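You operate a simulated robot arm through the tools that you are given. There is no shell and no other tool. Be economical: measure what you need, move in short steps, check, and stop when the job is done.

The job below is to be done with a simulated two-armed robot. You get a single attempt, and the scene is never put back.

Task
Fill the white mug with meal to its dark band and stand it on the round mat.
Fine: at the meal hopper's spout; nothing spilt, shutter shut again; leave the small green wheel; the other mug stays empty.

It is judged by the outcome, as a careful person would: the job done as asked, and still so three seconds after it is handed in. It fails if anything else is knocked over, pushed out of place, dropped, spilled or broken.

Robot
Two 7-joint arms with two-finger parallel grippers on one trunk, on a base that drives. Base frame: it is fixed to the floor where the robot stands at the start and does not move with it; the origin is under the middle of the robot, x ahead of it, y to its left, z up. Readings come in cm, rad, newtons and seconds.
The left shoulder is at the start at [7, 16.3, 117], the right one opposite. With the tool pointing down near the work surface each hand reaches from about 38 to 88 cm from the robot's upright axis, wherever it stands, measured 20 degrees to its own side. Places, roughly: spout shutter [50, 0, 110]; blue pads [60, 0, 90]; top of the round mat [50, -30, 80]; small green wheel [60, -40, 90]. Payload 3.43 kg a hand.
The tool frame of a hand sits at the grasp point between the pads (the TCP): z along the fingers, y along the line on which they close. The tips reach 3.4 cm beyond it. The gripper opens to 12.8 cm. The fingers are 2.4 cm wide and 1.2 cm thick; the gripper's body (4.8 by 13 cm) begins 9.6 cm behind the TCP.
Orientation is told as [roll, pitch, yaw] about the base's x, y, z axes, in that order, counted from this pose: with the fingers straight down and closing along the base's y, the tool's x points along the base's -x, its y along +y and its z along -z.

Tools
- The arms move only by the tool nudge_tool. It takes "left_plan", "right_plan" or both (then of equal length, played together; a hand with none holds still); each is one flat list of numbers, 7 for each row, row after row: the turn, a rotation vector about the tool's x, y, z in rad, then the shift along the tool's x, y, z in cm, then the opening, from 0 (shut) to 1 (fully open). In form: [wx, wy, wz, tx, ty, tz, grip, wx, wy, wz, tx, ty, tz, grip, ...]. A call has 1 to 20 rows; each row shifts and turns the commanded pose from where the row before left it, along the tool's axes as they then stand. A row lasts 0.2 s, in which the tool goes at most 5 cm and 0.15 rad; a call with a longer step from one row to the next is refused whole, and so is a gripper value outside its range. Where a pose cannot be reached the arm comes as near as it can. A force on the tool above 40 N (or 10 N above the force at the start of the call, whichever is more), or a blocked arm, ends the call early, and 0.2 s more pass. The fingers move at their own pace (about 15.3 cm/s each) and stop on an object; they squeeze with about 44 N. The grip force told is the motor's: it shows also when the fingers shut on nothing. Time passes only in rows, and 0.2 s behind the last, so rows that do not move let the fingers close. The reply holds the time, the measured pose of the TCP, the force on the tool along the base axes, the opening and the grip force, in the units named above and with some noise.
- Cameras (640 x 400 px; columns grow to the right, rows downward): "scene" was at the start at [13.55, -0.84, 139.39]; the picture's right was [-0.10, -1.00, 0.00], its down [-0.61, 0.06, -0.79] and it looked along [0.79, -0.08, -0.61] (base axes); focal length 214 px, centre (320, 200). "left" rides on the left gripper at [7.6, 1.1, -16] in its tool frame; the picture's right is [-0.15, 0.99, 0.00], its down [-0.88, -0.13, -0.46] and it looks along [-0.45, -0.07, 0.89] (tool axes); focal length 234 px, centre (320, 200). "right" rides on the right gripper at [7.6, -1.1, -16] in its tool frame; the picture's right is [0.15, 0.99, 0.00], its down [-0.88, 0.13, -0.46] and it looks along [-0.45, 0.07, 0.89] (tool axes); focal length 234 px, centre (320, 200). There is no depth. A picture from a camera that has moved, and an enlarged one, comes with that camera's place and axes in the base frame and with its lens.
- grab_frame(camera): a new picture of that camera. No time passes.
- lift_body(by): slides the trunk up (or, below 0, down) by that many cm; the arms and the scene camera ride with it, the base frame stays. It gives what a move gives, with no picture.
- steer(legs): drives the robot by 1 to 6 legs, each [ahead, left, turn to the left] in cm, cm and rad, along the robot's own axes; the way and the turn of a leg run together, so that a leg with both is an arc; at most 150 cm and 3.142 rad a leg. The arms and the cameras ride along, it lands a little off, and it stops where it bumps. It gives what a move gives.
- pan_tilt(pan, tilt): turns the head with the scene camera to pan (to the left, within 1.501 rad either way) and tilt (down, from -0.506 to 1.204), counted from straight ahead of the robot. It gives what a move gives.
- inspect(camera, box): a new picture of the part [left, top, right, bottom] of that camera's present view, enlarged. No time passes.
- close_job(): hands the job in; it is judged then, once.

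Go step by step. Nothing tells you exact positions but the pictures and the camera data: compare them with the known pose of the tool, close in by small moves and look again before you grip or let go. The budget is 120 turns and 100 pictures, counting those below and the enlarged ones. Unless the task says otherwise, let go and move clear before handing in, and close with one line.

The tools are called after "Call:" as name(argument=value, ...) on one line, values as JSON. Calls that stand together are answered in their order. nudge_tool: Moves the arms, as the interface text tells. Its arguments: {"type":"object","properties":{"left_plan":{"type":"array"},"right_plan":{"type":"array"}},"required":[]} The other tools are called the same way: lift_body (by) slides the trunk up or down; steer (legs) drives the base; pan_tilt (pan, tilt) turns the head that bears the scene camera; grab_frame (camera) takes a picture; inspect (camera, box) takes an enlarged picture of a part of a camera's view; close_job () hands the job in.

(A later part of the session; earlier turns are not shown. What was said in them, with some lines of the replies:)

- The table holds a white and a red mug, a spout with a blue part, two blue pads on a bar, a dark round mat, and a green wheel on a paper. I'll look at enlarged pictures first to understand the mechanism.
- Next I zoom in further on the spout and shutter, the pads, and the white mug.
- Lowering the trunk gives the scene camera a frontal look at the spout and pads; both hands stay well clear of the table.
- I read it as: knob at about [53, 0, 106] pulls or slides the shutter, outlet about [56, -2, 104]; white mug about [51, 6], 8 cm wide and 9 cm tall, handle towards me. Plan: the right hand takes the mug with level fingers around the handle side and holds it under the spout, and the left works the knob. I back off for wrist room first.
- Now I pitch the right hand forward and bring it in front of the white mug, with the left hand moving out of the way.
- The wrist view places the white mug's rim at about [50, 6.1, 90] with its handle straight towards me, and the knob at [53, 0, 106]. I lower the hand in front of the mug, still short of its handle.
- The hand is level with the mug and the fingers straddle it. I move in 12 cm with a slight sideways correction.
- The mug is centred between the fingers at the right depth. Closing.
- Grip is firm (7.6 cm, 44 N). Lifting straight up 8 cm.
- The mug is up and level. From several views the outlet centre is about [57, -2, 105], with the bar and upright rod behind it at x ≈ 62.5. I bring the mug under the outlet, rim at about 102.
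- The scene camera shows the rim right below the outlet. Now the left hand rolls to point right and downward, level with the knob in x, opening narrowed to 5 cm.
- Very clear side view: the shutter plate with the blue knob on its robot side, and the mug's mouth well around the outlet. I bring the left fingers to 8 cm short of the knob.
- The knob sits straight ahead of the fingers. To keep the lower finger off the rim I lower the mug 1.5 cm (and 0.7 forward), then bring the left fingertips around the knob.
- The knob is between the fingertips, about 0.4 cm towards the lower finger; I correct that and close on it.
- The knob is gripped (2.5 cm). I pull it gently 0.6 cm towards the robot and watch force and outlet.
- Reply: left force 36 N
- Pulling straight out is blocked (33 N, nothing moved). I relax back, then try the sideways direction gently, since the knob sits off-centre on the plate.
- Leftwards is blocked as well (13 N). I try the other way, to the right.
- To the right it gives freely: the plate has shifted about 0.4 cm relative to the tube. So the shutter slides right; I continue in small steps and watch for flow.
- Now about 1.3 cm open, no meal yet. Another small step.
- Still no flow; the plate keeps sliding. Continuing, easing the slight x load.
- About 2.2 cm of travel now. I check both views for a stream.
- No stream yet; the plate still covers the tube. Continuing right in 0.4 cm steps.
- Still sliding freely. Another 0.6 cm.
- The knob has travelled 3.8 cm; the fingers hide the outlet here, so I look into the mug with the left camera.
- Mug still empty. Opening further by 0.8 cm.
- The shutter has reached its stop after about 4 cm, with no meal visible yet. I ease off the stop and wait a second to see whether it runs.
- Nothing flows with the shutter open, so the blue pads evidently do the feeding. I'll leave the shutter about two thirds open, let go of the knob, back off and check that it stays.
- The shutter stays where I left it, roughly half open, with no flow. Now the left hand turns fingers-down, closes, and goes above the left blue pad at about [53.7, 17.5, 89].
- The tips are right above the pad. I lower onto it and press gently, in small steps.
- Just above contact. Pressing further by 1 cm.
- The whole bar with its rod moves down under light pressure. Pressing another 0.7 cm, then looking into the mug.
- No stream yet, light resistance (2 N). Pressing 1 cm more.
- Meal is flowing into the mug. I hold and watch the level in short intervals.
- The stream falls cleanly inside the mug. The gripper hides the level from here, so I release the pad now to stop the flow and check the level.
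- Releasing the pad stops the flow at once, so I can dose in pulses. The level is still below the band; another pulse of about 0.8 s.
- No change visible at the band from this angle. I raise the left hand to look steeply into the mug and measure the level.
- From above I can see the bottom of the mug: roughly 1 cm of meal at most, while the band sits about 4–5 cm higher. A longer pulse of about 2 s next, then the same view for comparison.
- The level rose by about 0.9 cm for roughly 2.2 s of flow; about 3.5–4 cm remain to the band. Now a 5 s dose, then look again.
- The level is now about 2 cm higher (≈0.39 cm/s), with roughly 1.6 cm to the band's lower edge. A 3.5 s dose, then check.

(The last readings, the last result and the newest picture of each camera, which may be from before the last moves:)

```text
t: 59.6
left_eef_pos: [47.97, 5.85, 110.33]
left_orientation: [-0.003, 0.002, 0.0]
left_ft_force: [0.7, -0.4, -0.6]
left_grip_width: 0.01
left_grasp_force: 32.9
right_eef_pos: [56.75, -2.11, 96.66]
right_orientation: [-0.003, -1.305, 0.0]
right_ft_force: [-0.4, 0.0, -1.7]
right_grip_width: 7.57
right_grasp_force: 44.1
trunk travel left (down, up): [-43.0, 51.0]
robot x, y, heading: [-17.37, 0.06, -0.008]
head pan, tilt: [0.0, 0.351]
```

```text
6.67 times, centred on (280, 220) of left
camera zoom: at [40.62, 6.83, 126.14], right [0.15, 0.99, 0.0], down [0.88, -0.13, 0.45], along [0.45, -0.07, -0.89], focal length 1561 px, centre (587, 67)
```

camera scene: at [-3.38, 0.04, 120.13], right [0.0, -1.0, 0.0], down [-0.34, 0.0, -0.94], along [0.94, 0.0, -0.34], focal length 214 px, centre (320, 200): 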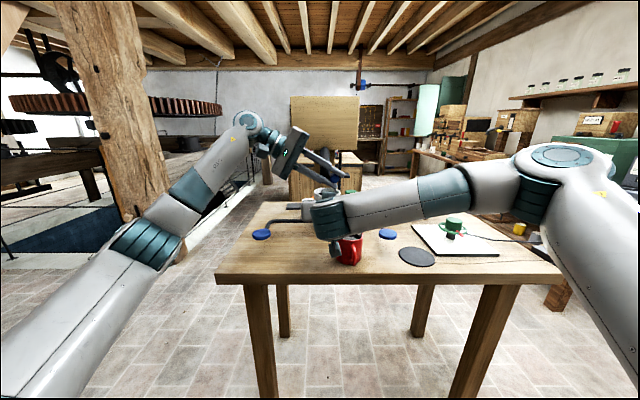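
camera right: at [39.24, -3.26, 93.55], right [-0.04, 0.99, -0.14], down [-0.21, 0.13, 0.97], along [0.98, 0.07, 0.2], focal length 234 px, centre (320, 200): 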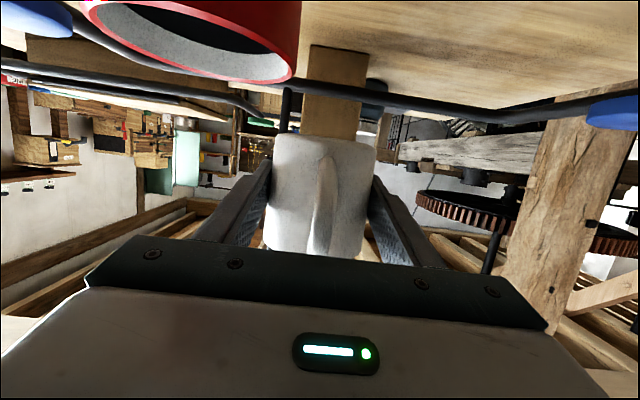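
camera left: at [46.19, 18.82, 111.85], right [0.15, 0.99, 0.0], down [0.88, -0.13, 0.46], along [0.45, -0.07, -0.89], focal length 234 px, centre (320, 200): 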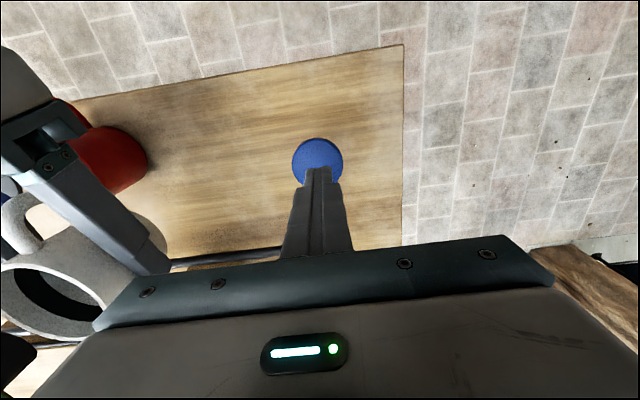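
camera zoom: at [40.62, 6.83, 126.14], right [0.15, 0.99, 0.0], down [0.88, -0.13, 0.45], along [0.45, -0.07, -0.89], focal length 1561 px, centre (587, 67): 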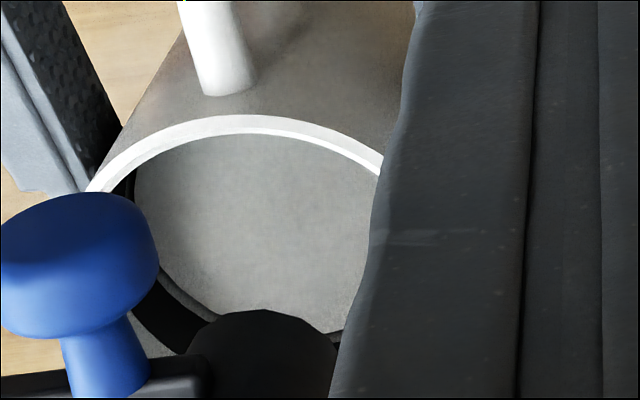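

The meal surface is about 0.5 cm below the band's lower edge. One more dose of roughly 2 s should bring it into the band.

Call:
nudge_tool(left_plan=[0, 0, 0, -1.33, 2.9, 2.4, 0, 0, 0, 0, -1.33, 2.9, 2.4, 0, 0, 0, 0, -1.33, 2.9, 2.4, 0, 0, 0, 0, -1.33, 2.9, 2.4, 0, 0, 0, 0, 0, 0, 4, 0, 0, 0, 0, 0, 0, 4, 0, 0, 0, 0, 0, 0, 3.3, 0, 0, 0, 0, 0, 0, 0, 0, 0, 0, 0, 0, 0, 0, 0, 0, 0, 0, 0, 0, 0, 0, 0, 0, 0, 0, 0, 0, 0, 0, 0, 0, 0, 0, 0, 0, 0, 0, 0, 0, 0, 0, 0, 0, 0, 0, 0, 0, 0, 0, 0, 0, 0, 0, 0, 0, 0, 0, 0, 0, 0, 0, -4, 0, 0, 0, 0, 0, 0, -3.3, 0, 0, 0, 0, 0, 0, -4, 0])

Call:
nudge_tool(left_plan=[0, 0, 0, 1.33, -2.9, -2.4, 0, 0, 0, 0, 1.33, -2.9, -2.4, 0, 0, 0, 0, 1.33, -2.9, -2.4, 0, 0, 0, 0, 1.33, -2.9, -2.4, 0, 0, 0, 0, 0, 0, 0, 0])

Call:
inspect(camera="left", box=[240, 190, 320, 250])

```text
t: 63.4
left_eef_pos: [53.48, 17.47, 100.71]
left_orientation: [0.001, 0.0, -0.002]
left_ft_force: [0.3, -0.1, 0.1]
left_grip_width: 0.0
left_grasp_force: 33.5
right_eef_pos: [56.48, -2.32, 96.64]
right_orientation: [0.002, -1.306, -0.003]
right_ft_force: [-0.1, -0.5, -0.5]
right_grip_width: 7.56
right_grasp_force: 43.6
trunk travel left (down, up): [-43.0, 51.0]
robot x, y, heading: [-17.07, -0.09, -0.003]
head pan, tilt: [0.0, 0.351]
```

```text
t: 64.6
left_eef_pos: [47.96, 5.88, 110.07]
left_orientation: [-0.001, 0.002, 0.0]
left_ft_force: [-0.2, 1.1, 0.2]
left_grip_width: 0.0
left_grasp_force: 32.9
right_eef_pos: [56.71, -2.08, 96.51]
right_orientation: [-0.002, -1.305, 0.0]
right_ft_force: [0.7, 0.3, -3.0]
right_grip_width: 7.57
right_grasp_force: 43.7
trunk travel left (down, up): [-43.0, 51.0]
robot x, y, heading: [-17.53, 0.12, 0.001]
head pan, tilt: [0.0, 0.351]
```

```text
6.67 times, centred on (280, 220) of left
camera zoom: at [40.4, 6.9, 126.02], right [0.15, 0.99, 0.0], down [0.88, -0.13, 0.45], along [0.45, -0.07, -0.89], focal length 1561 px, centre (587, 67)
```

zoom: 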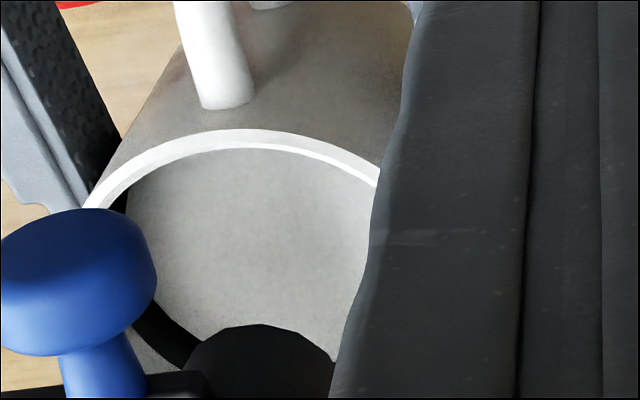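

The surface has just entered the dark band's lower part. One short pulse brings it to about mid-band.

Call:
nudge_tool(left_plan=[0, 0, 0, -1.33, 2.9, 2.4, 0, 0, 0, 0, -1.33, 2.9, 2.4, 0, 0, 0, 0, -1.33, 2.9, 2.4, 0, 0, 0, 0, -1.33, 2.9, 2.4, 0, 0, 0, 0, 0, 0, 4, 0, 0, 0, 0, 0, 0, 4, 0, 0, 0, 0, 0, 0, 3.3, 0, 0, 0, 0, 0, 0, 0, 0, 0, 0, 0, 0, 0, 0, 0, 0, 0, 0, 0, 0, -4, 0, 0, 0, 0, 0, 0, -3.3, 0, 0, 0, 0, 0, 0, -4, 0, 0, 0, 0, 1.33, -2.9, -2.4, 0, 0, 0, 0, 1.33, -2.9, -2.4, 0, 0, 0, 0, 1.33, -2.9, -2.4, 0, 0, 0, 0, 1.33, -2.9, -2.4, 0, 0, 0, 0, 0, 0, 0, 0])

Call:
inspect(camera="left", box=[240, 190, 320, 250])

Call:
inspect(camera="scene", box=[260, 130, 400, 240])

```text
t: 68.2
left_eef_pos: [48.31, 6.02, 109.98]
left_orientation: [-0.002, 0.002, 0.0]
left_ft_force: [-0.3, -0.7, -0.6]
left_grip_width: 0.0
left_grasp_force: 33.4
right_eef_pos: [56.73, -1.97, 96.54]
right_orientation: [-0.001, -1.305, -0.001]
right_ft_force: [0.4, -0.3, -1.3]
right_grip_width: 7.57
right_grasp_force: 44.0
trunk travel left (down, up): [-43.0, 51.0]
robot x, y, heading: [-17.33, 0.29, -0.003]
head pan, tilt: [0.0, 0.351]
```

```text
6.67 times, centred on (280, 220) of left
camera zoom: at [40.8, 7.04, 125.95], right [0.15, 0.99, 0.0], down [0.88, -0.13, 0.46], along [0.45, -0.07, -0.89], focal length 1561 px, centre (587, 67)
```

zoom: 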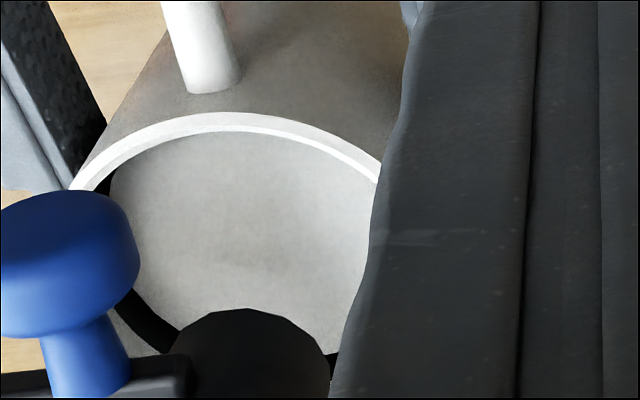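

```text
3.64 times, centred on (330, 185) of scene
camera zoom: at [-3.22, 0.06, 120.11], right [0.0, -1.0, 0.0], down [-0.34, 0.0, -0.94], along [0.94, 0.0, -0.34], focal length 780 px, centre (284, 254)
```

zoom: 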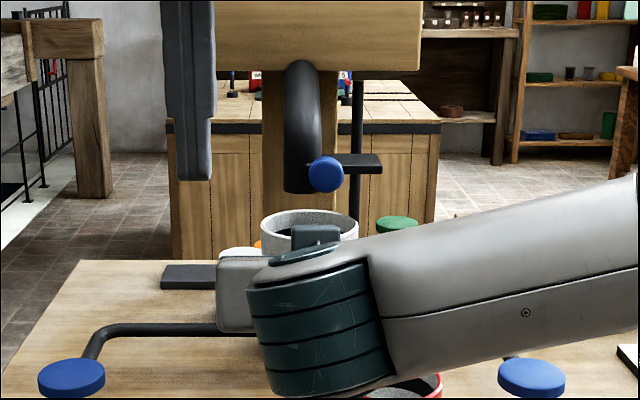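

The level is in the middle of the band, and the pads have sprung back. Now I close the shutter: the left hand goes back to its earlier slanted pose beside the knob.

Call:
nudge_tool(left_plan=[0, 0, 0, 0, 4.9, 0, 0, 0, 0, 0, 0, 4.9, 0, 0.1, 0.15, 0, 0, -0.67, 0, 0, 0.2, 0.15, 0, 0, -0.67, 0, 0, 0.34, 0.15, 0, 0, -0.67, 0, 0, 0.34, 0.15, 0, 0, -0.67, 0, 0, 0.34, 0.15, 0, 0, -0.67, 0, 0, 0.34, 0.15, 0, 0, -0.67, 0, 0, 0.34, 0.15, 0, 0, -0.67, 0, 0, 0.34, 0, 0, 0, 0, -1.98, 3.13, 0.34, 0, 0, 0, 0, -1.98, 3.13, 0.34, 0, 0, 0, 0, -1.98, 3.13, 0.34, 0, 0, 0, 0, 0, 0, 0.34])

Call:
inspect(camera="scene", box=[260, 130, 380, 230])

```text
t: 71.0
left_eef_pos: [52.94, 4.77, 110.9]
left_orientation: [-1.05, 0.0, 0.0]
left_ft_force: [-0.5, 0.9, -0.2]
left_grip_width: 4.34
left_grasp_force: 0.0
right_eef_pos: [56.59, -2.1, 96.59]
right_orientation: [-0.002, -1.306, 0.001]
right_ft_force: [-0.1, 0.3, -1.4]
right_grip_width: 7.56
right_grasp_force: 43.9
trunk travel left (down, up): [-43.0, 51.0]
robot x, y, heading: [-17.51, 0.13, -0.003]
head pan, tilt: [0.0, 0.351]
```

```text
4.00 times, centred on (320, 180) of scene
camera zoom: at [-3.28, 0.06, 120.12], right [0.0, -1.0, 0.0], down [-0.34, 0.0, -0.94], along [0.94, 0.0, -0.34], focal length 858 px, centre (320, 280)
```

zoom: 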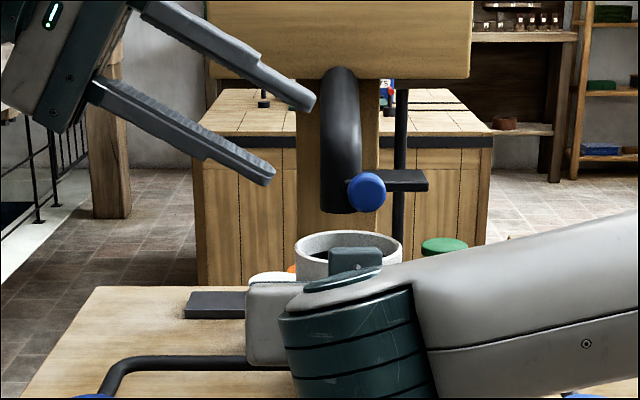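

Same relation to the knob as when I let go. I advance 8 cm and grip it.

Call:
nudge_tool(left_plan=[0, 0, 0, 0, 0.25, 3, 0.34, 0, 0, 0, 0, 0, 3, 0.34, 0, 0, 0, 0, 0, 2, 0.34, 0, 0, 0, 0, 0, 0, 0.34, 0, 0, 0, 0, 0, 0, 0.26, 0, 0, 0, 0, 0, 0, 0.15, 0, 0, 0, 0, 0, 0, 0.15])

Call:
inspect(camera="scene", box=[290, 150, 360, 210])

```text
t: 72.6
left_eef_pos: [52.91, -2.27, 106.35]
left_orientation: [-1.048, 0.002, -0.001]
left_ft_force: [-6.9, -0.3, -13.1]
left_grip_width: 2.51
left_grasp_force: 45.3
right_eef_pos: [56.82, -2.13, 96.45]
right_orientation: [0.002, -1.304, -0.002]
right_ft_force: [-0.2, 0.5, -1.3]
right_grip_width: 7.56
right_grasp_force: 44.2
trunk travel left (down, up): [-43.0, 51.0]
robot x, y, heading: [-17.55, 0.17, -0.0]
head pan, tilt: [0.0, 0.351]
```

```text
6.67 times, centred on (325, 180) of scene
camera zoom: at [-3.24, -0.02, 120.1], right [0.0, -1.0, 0.0], down [-0.34, 0.0, -0.94], along [0.94, 0.0, -0.34], focal length 1430 px, centre (287, 333)
```

zoom: 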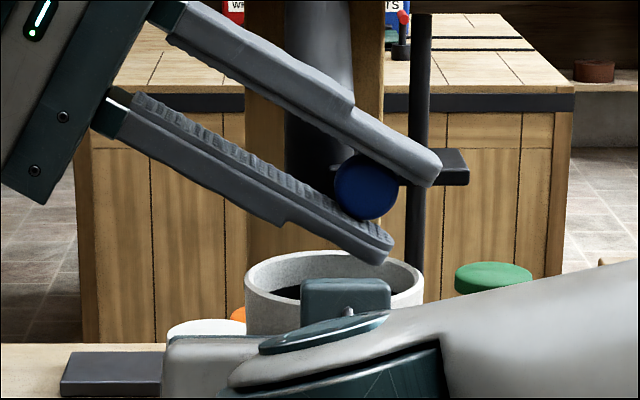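

Gripped with a little vertical preload; I ease that off and slide the knob left to its original stop.

Call:
nudge_tool(left_plan=[0, 0, 0, 0, 0.26, 0.15, 0.15, 0, 0, 0, 0, 0.2, -0.347, 0.15, 0, 0, 0, 0, 0.2, -0.347, 0.15, 0, 0, 0, 0, 0.2, -0.347, 0.15, 0, 0, 0, 0, 0.2, -0.347, 0.15, 0, 0, 0, 0, 0.2, -0.347, 0.15, 0, 0, 0, 0, 0.2, -0.347, 0.15, 0, 0, 0, 0, 0.2, -0.347, 0.15, 0, 0, 0, 0, 0.2, -0.347, 0.15, 0, 0, 0, 0, 0.2, -0.347, 0.15])

Call:
inspect(camera="scene", box=[290, 150, 360, 210])

```text
t: 74.8
left_eef_pos: [52.74, 1.13, 106.41]
left_orientation: [-1.05, -0.001, 0.0]
left_ft_force: [14.9, -11.4, 13.8]
left_grip_width: 2.55
left_grasp_force: 45.0
right_eef_pos: [56.64, -2.35, 96.64]
right_orientation: [0.006, -1.304, -0.007]
right_ft_force: [-0.3, -0.3, -1.3]
right_grip_width: 7.56
right_grasp_force: 44.4
trunk travel left (down, up): [-43.0, 51.0]
robot x, y, heading: [-17.5, 0.03, -0.007]
head pan, tilt: [0.0, 0.351]
```

```text
6.67 times, centred on (325, 180) of scene
camera zoom: at [-3.2, -0.22, 120.13], right [0.0, -1.0, 0.0], down [-0.34, 0.0, -0.94], along [0.94, 0.0, -0.34], focal length 1430 px, centre (287, 333)
```

zoom: 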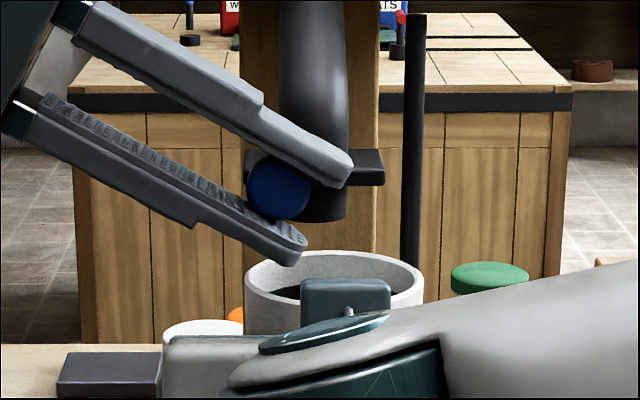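

The shutter is back against its closed stop. I open the fingers, back out and move the left hand well away.

Call:
nudge_tool(left_plan=[0, 0, 0, 0, 0, 0, 0.25, 0, 0, 0, 0, 0, 0, 0.34, 0, 0, 0, 0, 0, -3, 0.34, 0, 0, 0, 0, 0, -4, 0.34, 0, 0, 0, 0, 0.5, -4.5, 0.34, 0, 0, 0, 0, 1, -4.5, 0.34, 0, 0, 0, 0, 1, -4.5, 0.34, 0, 0, 0, 0, 0, 0, 0.34])

Call:
inspect(camera="scene", box=[260, 130, 380, 230])

```text
t: 76.6
left_eef_pos: [52.86, 20.82, 114.01]
left_orientation: [-1.048, 0.0, -0.002]
left_ft_force: [0.1, 0.2, 0.3]
left_grip_width: 4.35
left_grasp_force: 0.0
right_eef_pos: [56.7, -2.23, 96.48]
right_orientation: [0.002, -1.304, -0.002]
right_ft_force: [1.2, -0.7, -1.9]
right_grip_width: 7.56
right_grasp_force: 43.9
trunk travel left (down, up): [-43.0, 51.0]
robot x, y, heading: [-17.75, -0.08, -0.005]
head pan, tilt: [0.0, 0.351]
```

```text
4.00 times, centred on (320, 180) of scene
camera zoom: at [-3.24, -0.06, 120.12], right [0.0, -1.0, 0.0], down [-0.34, 0.0, -0.94], along [0.94, 0.0, -0.34], focal length 858 px, centre (320, 280)
```

zoom: 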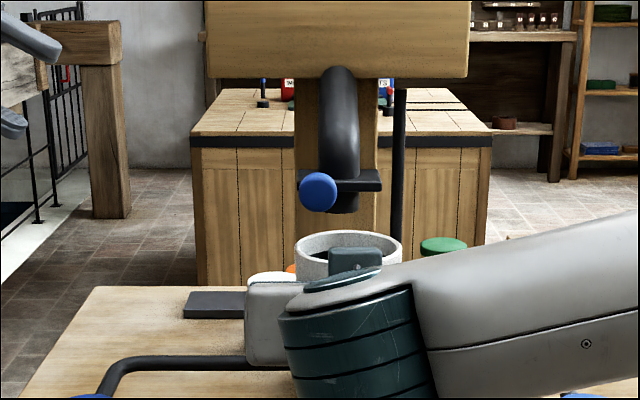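

The shutter is closed just as at the start, no spill in sight. Now the mug: draw it back from under the spout, then raise it a little to pass over the red mug.

Call:
nudge_tool(right_plan=[0, 0, 0, 0.2, 0, -0.7, 0.4, 0, 0, 0, 0.36, 0, -1.35, 0.4, 0, 0, 0, 0.36, 0, -1.35, 0.4, 0, 0, 0, 0.36, 0, -1.35, 0.4, 0, 0, 0, 0.36, 0, -1.35, 0.4, 0, 0, 0, 0.36, 0, -1.35, 0.4, 0, 0, 0, 0.36, 0, -1.35, 0.4, 0, 0, 0, 0.2, 0, -0.7, 0.4, 0, 0, 0, -0.9, 0, -0.26, 0.4, 0, 0, 0, -1, 0, -0.26, 0.4, 0, 0, 0, -1, 0, -0.26, 0.4, 0, 0, 0, 0, 0, 0, 0.4])

Call:
grab_frame(camera="scene")

```text
t: 79.2
left_eef_pos: [52.68, 20.9, 114.08]
left_orientation: [-1.05, -0.001, 0.001]
left_ft_force: [-0.8, -0.9, -0.2]
left_grip_width: 4.32
left_grasp_force: 0.1
right_eef_pos: [46.94, -2.22, 99.19]
right_orientation: [0.004, -1.306, -0.005]
right_ft_force: [0.2, 0.3, -1.3]
right_grip_width: 7.56
right_grasp_force: 43.7
trunk travel left (down, up): [-43.0, 51.0]
robot x, y, heading: [-17.74, -0.2, -0.002]
head pan, tilt: [0.0, 0.351]
```

```text
22 pictures are left
camera scene: at [-3.27, -0.01, 120.12], right [0.0, -1.0, 0.0], down [-0.34, 0.0, -0.94], along [0.94, 0.0, -0.34], focal length 214 px, centre (320, 200)
```

scene: 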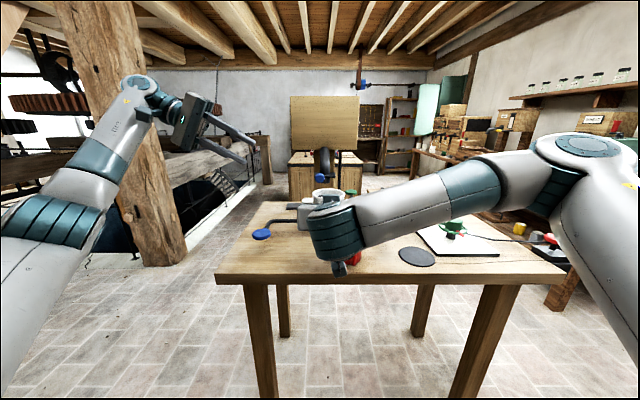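

The mat lies at about [51, -29]. Moving sideways over the red mug towards it, smoothly.

Call:
nudge_tool(right_plan=[0, 0, 0, 0, -0.8, 0, 0.4, 0, 0, 0, 0, -1.2, 0, 0.4, 0, 0, 0, 0, -1.6, 0, 0.4, 0, 0, 0, 0, -1.6, 0, 0.4, 0, 0, 0, 0, -1.6, 0, 0.4, 0, 0, 0, 0, -1.6, 0, 0.4, 0, 0, 0, 0, -1.6, 0, 0.4, 0, 0, 0, 0, -1.6, 0, 0.4, 0, 0, 0, 0, -1.6, 0, 0.4, 0, 0, 0, 0, -1.6, 0, 0.4, 0, 0, 0, 0, -1.6, 0, 0.4, 0, 0, 0, 0, -1.6, 0, 0.4, 0, 0, 0, 0, -1.6, 0, 0.4, 0, 0, 0, 0, -1.6, 0, 0.4, 0, 0, 0, 0, -1.6, 0, 0.4, 0, 0, 0, 0, -1.6, 0, 0.4, 0, 0, 0, 0, -1.4, 0, 0.4, 0, 0, 0, 0, -1.2, 0, 0.4, 0, 0, 0, 0, 0, 0, 0.4])

Call:
grab_frame(camera="scene")

Call:
grab_frame(camera="right")

```text
t: 83.2
left_eef_pos: [52.86, 20.93, 113.99]
left_orientation: [-1.051, 0.0, 0.0]
left_ft_force: [0.9, 0.9, 0.5]
left_grip_width: 4.33
left_grasp_force: 0.0
right_eef_pos: [46.91, -29.21, 99.36]
right_orientation: [-0.001, -1.305, 0.0]
right_ft_force: [0.3, 0.0, -1.1]
right_grip_width: 7.59
right_grasp_force: 44.7
trunk travel left (down, up): [-43.0, 51.0]
robot x, y, heading: [-17.58, 0.26, -0.0]
head pan, tilt: [0.0, 0.351]
```

```text
21 pictures are left
camera scene: at [-3.27, 0.0, 120.12], right [0.0, -1.0, 0.0], down [-0.34, 0.0, -0.94], along [0.94, 0.0, -0.34], focal length 214 px, centre (320, 200)
```

scene: 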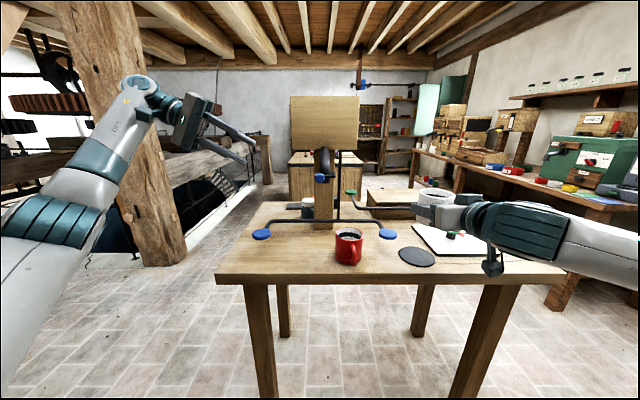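

```text
20 pictures are left
camera right: at [29.55, -30.31, 96.23], right [-0.04, 0.99, -0.14], down [-0.21, 0.13, 0.97], along [0.98, 0.07, 0.2], focal length 234 px, centre (320, 200)
```

right: 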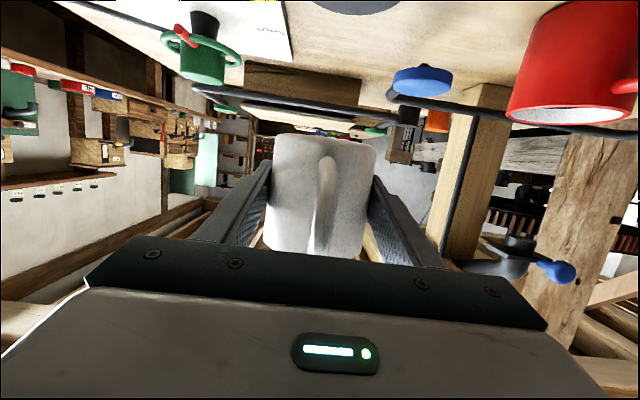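

A clear view now. I move forward over the mat and lower to about 1.5 cm above it.

Call:
nudge_tool(right_plan=[0, 0, 0, -0.35, 0, 1.29, 0.4, 0, 0, 0, -0.35, 0, 1.29, 0.4, 0, 0, 0, -0.35, 0, 1.29, 0.4, 0, 0, 0, 1, 0, 0.27, 0.4, 0, 0, 0, 1.6, 0, 0.43, 0.4, 0, 0, 0, 1.6, 0, 0.43, 0.4, 0, 0, 0, 1.6, 0, 0.43, 0.4, 0, 0, 0, 1.6, 0, 0.43, 0.4, 0, 0, 0, 1.6, 0, 0.43, 0.4, 0, 0, 0, 1.2, 0, 0.33, 0.4, 0, 0, 0, 0.6, 0, 0.16, 0.4, 0, 0, 0, 0, 0, 0, 0.4])

Call:
inspect(camera="scene", box=[360, 190, 520, 310])

Call:
grab_frame(camera="right")

```text
t: 85.8
left_eef_pos: [52.78, 20.75, 114.12]
left_orientation: [-1.049, 0.0, 0.0]
left_ft_force: [0.6, -0.4, 0.8]
left_grip_width: 4.34
left_grasp_force: 0.1
right_eef_pos: [51.02, -29.5, 88.18]
right_orientation: [0.003, -1.307, -0.002]
right_ft_force: [-0.9, 0.0, -0.9]
right_grip_width: 7.55
right_grasp_force: 43.4
trunk travel left (down, up): [-43.0, 51.0]
robot x, y, heading: [-17.54, -0.3, -0.003]
head pan, tilt: [0.0, 0.351]
```

```text
3.33 times, centred on (440, 250) of scene
camera zoom: at [-3.29, -0.02, 120.13], right [0.0, -1.0, 0.0], down [-0.34, 0.0, -0.94], along [0.94, 0.0, -0.34], focal length 715 px, centre (-80, 33)
```

zoom: 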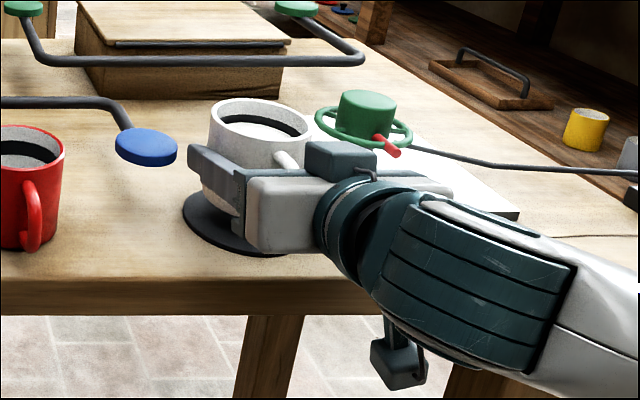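

```text
18 pictures are left
camera right: at [33.71, -30.43, 85.1], right [-0.04, 0.99, -0.14], down [-0.21, 0.13, 0.97], along [0.98, 0.07, 0.2], focal length 234 px, centre (320, 200)
```

right: 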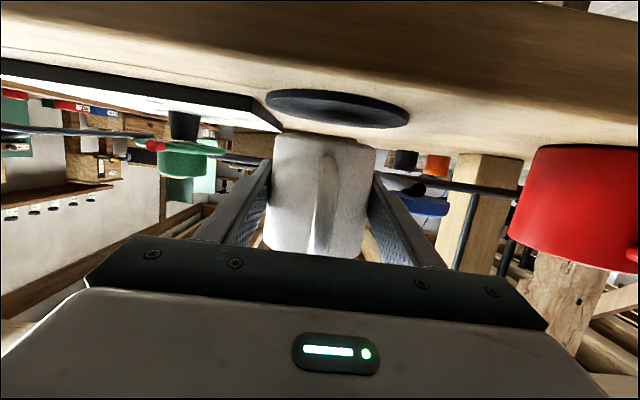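

The mug hovers over the mat, about 0.7 cm too far right of the mat's centre. I correct that and lower most of the way, then creep down.

Call:
nudge_tool(right_plan=[0, 0, 0, 0, 0.35, 0, 0.4, 0, 0, 0, 0, 0.35, 0, 0.4, 0, 0, 0, 0.5, 0, 0.13, 0.4, 0, 0, 0, 0.5, 0, 0.13, 0.4, 0, 0, 0, 0.2, 0, 0.05, 0.4, 0, 0, 0, 0.1, 0, 0.03, 0.4])

Call:
inspect(camera="right", box=[230, 70, 450, 230])

```text
t: 87.2
left_eef_pos: [52.73, 20.79, 114.01]
left_orientation: [-1.051, -0.002, 0.0]
left_ft_force: [-1.3, -0.3, -0.3]
left_grip_width: 4.36
left_grasp_force: 0.2
right_eef_pos: [51.01, -28.62, 87.8]
right_orientation: [0.002, -1.303, -0.002]
right_ft_force: [-0.2, 0.2, -1.0]
right_grip_width: 7.55
right_grasp_force: 44.6
right hand out of reach, approached as far as the arm can: row 4, 6
trunk travel left (down, up): [-43.0, 51.0]
robot x, y, heading: [-17.19, 0.09, -0.005]
head pan, tilt: [0.0, 0.351]
```

```text
2.50 times, centred on (340, 150) of right
camera zoom: at [33.57, -29.71, 84.8], right [-0.04, 0.99, -0.14], down [-0.21, 0.13, 0.97], along [0.98, 0.07, 0.2], focal length 585 px, centre (270, 325)
```

zoom: 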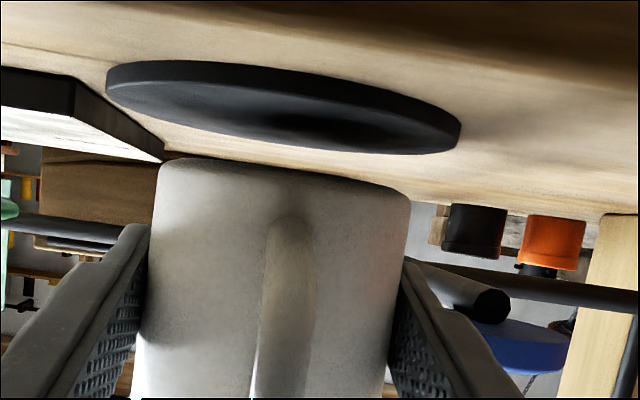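

The arm reaches its limit just above the mat, so I lower the last bit with the trunk.

Call:
lift_body(by=-0.9)

Call:
inspect(camera="right", box=[230, 70, 450, 230])

```text
t: 87.8
left_eef_pos: [52.82, 20.83, 113.11]
left_orientation: [-1.049, 0.0, 0.0]
left_ft_force: [0.0, 0.2, 0.1]
left_grip_width: 4.35
left_grasp_force: 0.0
right_eef_pos: [50.83, -28.6, 86.94]
right_orientation: [0.002, -1.302, -0.003]
right_ft_force: [0.7, 0.8, -0.9]
right_grip_width: 7.57
right_grasp_force: 43.8
trunk travel left (down, up): [-42.1, 51.9]
robot x, y, heading: [-17.51, -0.27, -0.0]
head pan, tilt: [0.0, 0.351]
```

```text
2.50 times, centred on (340, 150) of right
camera zoom: at [33.56, -29.72, 83.91], right [-0.04, 0.99, -0.14], down [-0.21, 0.13, 0.97], along [0.98, 0.07, 0.2], focal length 585 px, centre (270, 325)
```

zoom: 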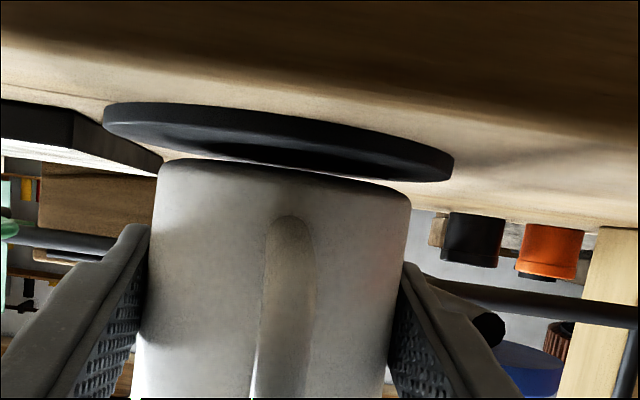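

Well centred on the mat now. Lowering further in small steps until the force shows contact.

Call:
lift_body(by=-0.35)

Call:
lift_body(by=-0.15)

Call:
inspect(camera="right", box=[230, 70, 450, 230])

```text
t: 88.3
left_eef_pos: [52.74, 20.84, 112.86]
left_orientation: [-1.049, 0.001, 0.001]
left_ft_force: [-0.3, -0.5, 1.1]
left_grip_width: 4.36
left_grasp_force: 0.1
right_eef_pos: [51.02, -28.67, 86.59]
right_orientation: [0.004, -1.301, -0.002]
right_ft_force: [-0.1, 0.0, -1.8]
right_grip_width: 7.58
right_grasp_force: 43.8
trunk travel left (down, up): [-41.8, 52.2]
robot x, y, heading: [-17.68, -0.04, -0.002]
head pan, tilt: [0.0, 0.351]
```

```text
t: 88.8
left_eef_pos: [52.74, 20.79, 112.72]
left_orientation: [-1.051, 0.0, -0.002]
left_ft_force: [0.6, 0.6, -0.3]
left_grip_width: 4.35
left_grasp_force: 0.1
right_eef_pos: [50.94, -28.71, 86.65]
right_orientation: [0.004, -1.303, -0.004]
right_ft_force: [1.1, -0.5, 2.3]
right_grip_width: 7.55
right_grasp_force: 43.8
trunk travel left (down, up): [-41.6, 52.4]
robot x, y, heading: [-17.63, -0.28, -0.004]
head pan, tilt: [0.0, 0.351]
```

```text
2.50 times, centred on (340, 150) of right
camera zoom: at [33.57, -29.72, 83.46], right [-0.04, 0.99, -0.14], down [-0.21, 0.13, 0.97], along [0.98, 0.07, 0.2], focal length 585 px, centre (270, 325)
```

zoom: 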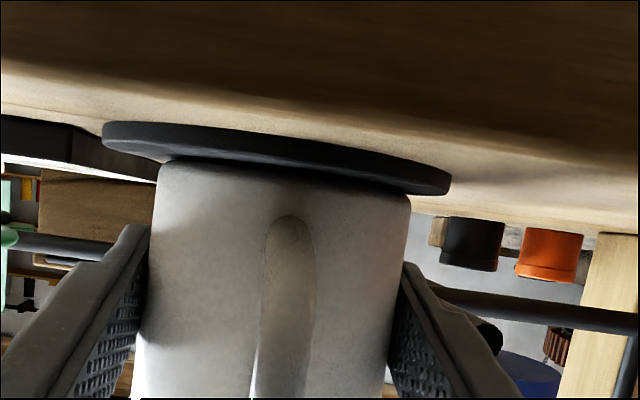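

The mat carries the mug (+2.3 N). I open the fingers just clear of the mug and check.

Call:
nudge_tool(right_plan=[0, 0, 0, 0, 0, 0, 0.58, 0, 0, 0, 0, 0, 0, 0.62, 0, 0, 0, 0, 0, 0, 0.67, 0, 0, 0, 0, 0, 0, 0.67])

Call:
inspect(camera="right", box=[230, 70, 450, 230])

Call:
inspect(camera="scene", box=[360, 190, 520, 310])

```text
t: 89.8
left_eef_pos: [52.84, 20.76, 112.65]
left_orientation: [-1.051, 0.0, 0.0]
left_ft_force: [0.7, 0.3, -0.4]
left_grip_width: 4.33
left_grasp_force: 0.1
right_eef_pos: [50.86, -28.63, 86.36]
right_orientation: [0.004, -1.3, -0.002]
right_ft_force: [0.3, -0.6, 0.6]
right_grip_width: 8.58
right_grasp_force: 0.0
trunk travel left (down, up): [-41.6, 52.4]
robot x, y, heading: [-17.65, 0.09, -0.002]
head pan, tilt: [0.0, 0.351]
```

```text
2.50 times, centred on (340, 150) of right
camera zoom: at [33.57, -29.71, 83.41], right [-0.04, 0.99, -0.14], down [-0.21, 0.13, 0.97], along [0.98, 0.07, 0.2], focal length 585 px, centre (270, 325)
```

zoom: 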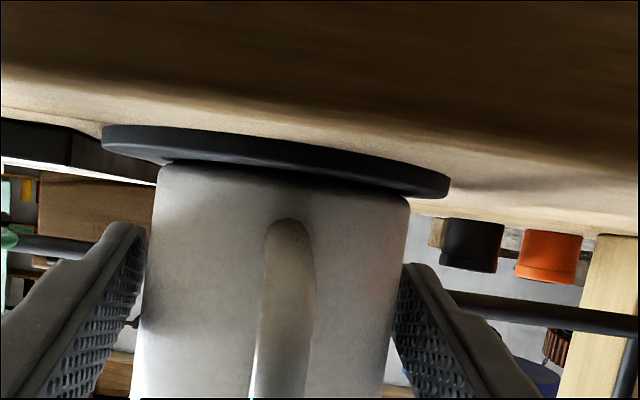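

```text
3.33 times, centred on (440, 250) of scene
camera zoom: at [-3.3, -0.02, 118.73], right [0.0, -1.0, 0.0], down [-0.34, 0.0, -0.94], along [0.94, 0.0, -0.34], focal length 715 px, centre (-80, 33)
```

zoom: 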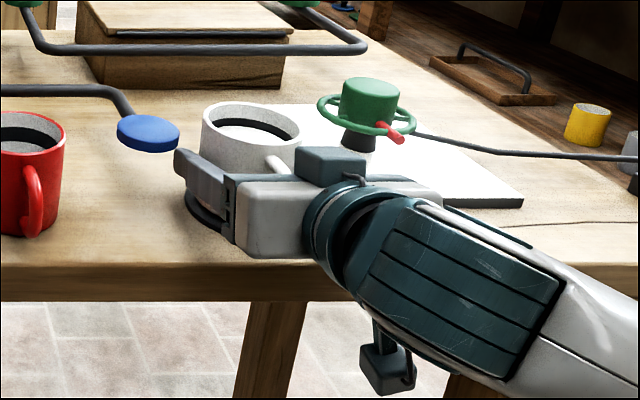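

The mug stands alone on the mat, and the fingers are clear. I recentre 0.15 cm and draw the hand straight back.

Call:
nudge_tool(right_plan=[0, 0, 0, 0, 0.15, 0, 0.67, 0, 0, 0, 0.26, 0, -0.97, 0.67, 0, 0, 0, 0.26, 0, -0.97, 0.67, 0, 0, 0, 0.4, 0, -1.45, 0.67, 0, 0, 0, 0.4, 0, -1.45, 0.67, 0, 0, 0, 0.52, 0, -1.93, 0.67, 0, 0, 0, 0.52, 0, -1.93, 0.67, 0, 0, 0, 0.52, 0, -1.93, 0.67, 0, 0, 0, 0.52, 0, -1.93, 0.67, 0, 0, 0, 0.52, 0, -1.93, 0.67, 0, 0, 0, 0, 0, 0, 0.67])

Call:
grab_frame(camera="scene")

```text
t: 92.2
left_eef_pos: [52.84, 20.84, 112.57]
left_orientation: [-1.051, 0.001, 0.001]
left_ft_force: [0.9, -0.4, 0.0]
left_grip_width: 4.34
left_grasp_force: 0.1
right_eef_pos: [43.06, -28.8, 86.49]
right_orientation: [0.005, -1.302, -0.003]
right_ft_force: [-1.2, -0.3, 0.5]
right_grip_width: 8.57
right_grasp_force: 0.0
right hand out of reach, approached as far as the arm can: row 7, 8, 9, 10
trunk travel left (down, up): [-41.6, 52.4]
robot x, y, heading: [-17.33, 0.01, -0.002]
head pan, tilt: [0.0, 0.351]
```

```text
12 pictures are left
camera scene: at [-3.3, -0.02, 118.73], right [0.0, -1.0, 0.0], down [-0.34, 0.0, -0.94], along [0.94, 0.0, -0.34], focal length 214 px, centre (320, 200)
```

scene: 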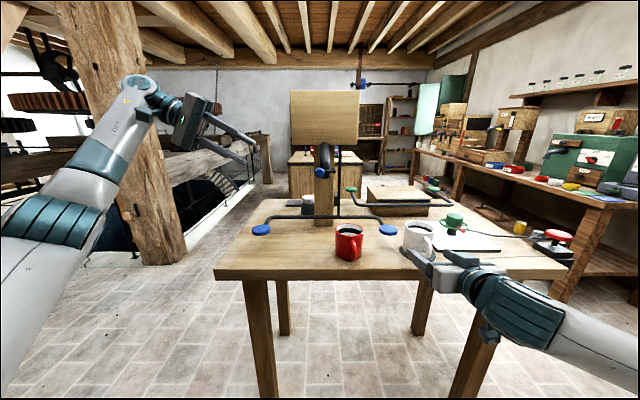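

The fingers are already past the mug's body but the arm is at its fold limit, so I back the base straight away.

Call:
steer(legs=[[-15, 0, 0]])

Call:
inspect(camera="scene", box=[240, 120, 480, 280])

```text
t: 93.6
left_eef_pos: [37.84, 20.84, 112.78]
left_orientation: [-1.051, -0.002, -0.002]
left_ft_force: [-0.7, 0.0, 0.4]
left_grip_width: 4.35
left_grasp_force: 0.1
right_eef_pos: [28.16, -28.81, 86.62]
right_orientation: [0.003, -1.302, -0.004]
right_ft_force: [-0.7, 0.2, 0.0]
right_grip_width: 8.59
right_grasp_force: 0.1
trunk travel left (down, up): [-41.6, 52.4]
robot x, y, heading: [-32.05, 0.26, -0.002]
head pan, tilt: [0.0, 0.351]
```

```text
2.50 times, centred on (360, 200) of scene
camera zoom: at [-18.25, -0.01, 118.75], right [0.0, -1.0, 0.0], down [-0.34, 0.0, -0.94], along [0.94, 0.0, -0.34], focal length 536 px, centre (220, 200)
```

zoom: 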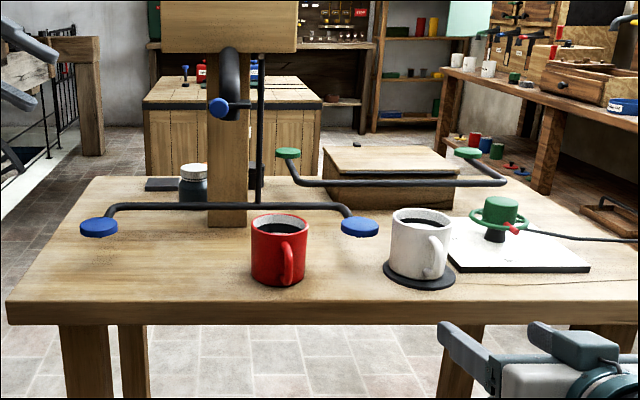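

The mug stands on the mat and everything else is in place. I raise the trunk for a final look into both mugs and for spills.

Call:
lift_body(by=45)

Call:
pan_tilt(pan=-0.25, tilt=0.75)

Call:
grab_frame(camera="scene")

```text
refused: 45 is not a number from -40 to 40
```

```text
t: 94.5
left_eef_pos: [37.98, 20.77, 112.7]
left_orientation: [-1.05, 0.0, 0.0]
left_ft_force: [-0.4, -0.4, 0.6]
left_grip_width: 4.35
left_grasp_force: 0.1
right_eef_pos: [28.25, -28.8, 86.65]
right_orientation: [0.003, -1.302, -0.003]
right_ft_force: [0.8, 0.4, 0.5]
right_grip_width: 8.6
right_grasp_force: 0.0
trunk travel left (down, up): [-41.6, 52.4]
robot x, y, heading: [-32.45, -0.23, -0.001]
head pan, tilt: [-0.25, 0.75]
```

```text
10 pictures are left
camera scene: at [-19.41, -2.05, 115.17], right [-0.25, -0.97, 0.0], down [-0.66, 0.17, -0.73], along [0.71, -0.18, -0.68], focal length 214 px, centre (320, 200)
```

scene: 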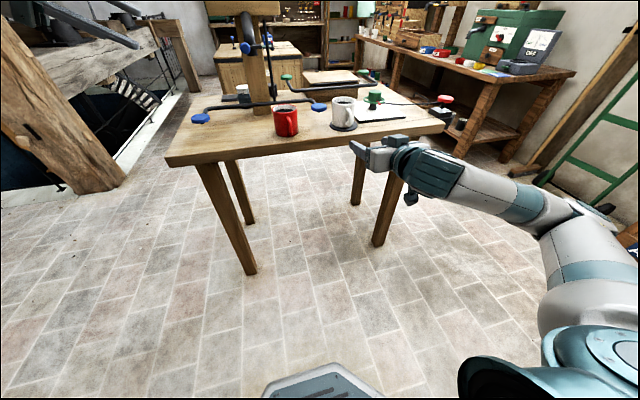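

Call:
lift_body(by=40)

Call:
grab_frame(camera="scene")

```text
t: 98.3
left_eef_pos: [38.07, 20.78, 152.65]
left_orientation: [-1.049, -0.002, -0.001]
left_ft_force: [0.6, 0.3, 1.2]
left_grip_width: 4.33
left_grasp_force: 0.0
right_eef_pos: [28.23, -28.95, 126.55]
right_orientation: [0.002, -1.302, -0.004]
right_ft_force: [-0.3, -0.1, -0.1]
right_grip_width: 8.59
right_grasp_force: 0.1
trunk travel left (down, up): [-81.6, 12.4]
robot x, y, heading: [-32.47, -0.21, -0.006]
head pan, tilt: [-0.25, 0.75]
```

```text
9 pictures are left
camera scene: at [-19.39, -2.05, 155.16], right [-0.25, -0.97, 0.0], down [-0.66, 0.17, -0.73], along [0.71, -0.18, -0.68], focal length 214 px, centre (320, 200)
```

scene: 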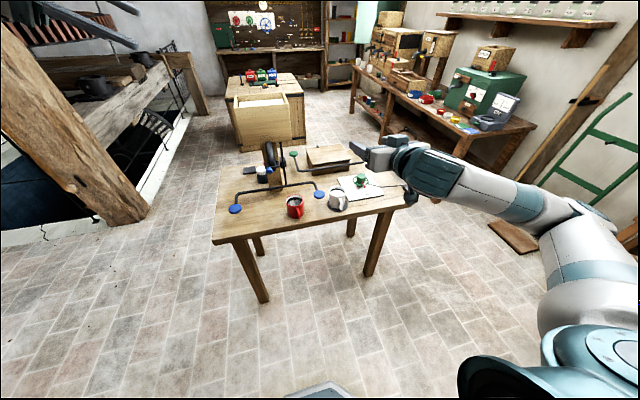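

Call:
inspect(camera="scene", box=[280, 165, 380, 230])

Call:
inspect(camera="scene", box=[320, 180, 356, 214])

Call:
inspect(camera="scene", box=[225, 130, 325, 220])

```text
6.15 times, centred on (330, 198) of scene
camera zoom: at [-19.39, -2.05, 155.16], right [-0.25, -0.97, 0.0], down [-0.66, 0.17, -0.73], along [0.71, -0.18, -0.68], focal length 1320 px, centre (258, 215)
```

zoom: 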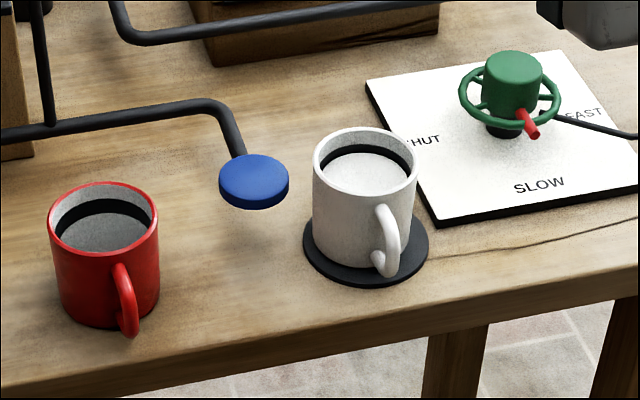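

```text
11.76 times, centred on (338, 197) of scene
camera zoom: at [-19.39, -2.05, 155.16], right [-0.25, -0.97, 0.0], down [-0.66, 0.17, -0.73], along [0.71, -0.18, -0.68], focal length 2523 px, centre (108, 235)
```

zoom: 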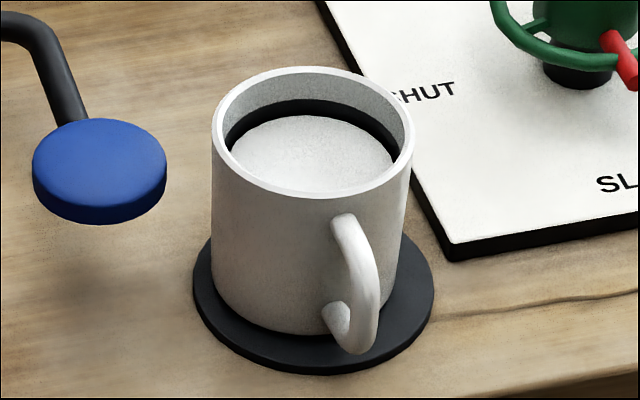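

```text
4.44 times, centred on (275, 175) of scene
camera zoom: at [-19.39, -2.05, 155.16], right [-0.25, -0.97, 0.0], down [-0.66, 0.17, -0.73], along [0.71, -0.18, -0.68], focal length 953 px, centre (520, 311)
```

zoom: 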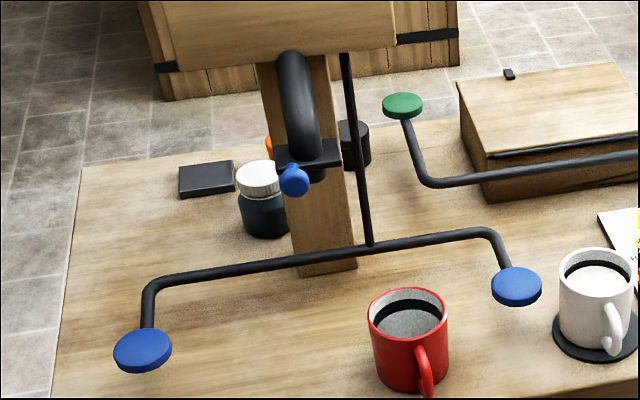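

The white mug is filled into its dark band and stands on the mat. The shutter is closed, the red mug is empty, the wheel is untouched and no spill is visible, so I hand it in.

Call:
close_job()

```text
The job is handed in.
```

I filled the white mug with meal to about the middle of its dark band and stood it on the round mat. The shutter is shut again, no spill is visible, the green wheel is untouched and the red mug is empty.
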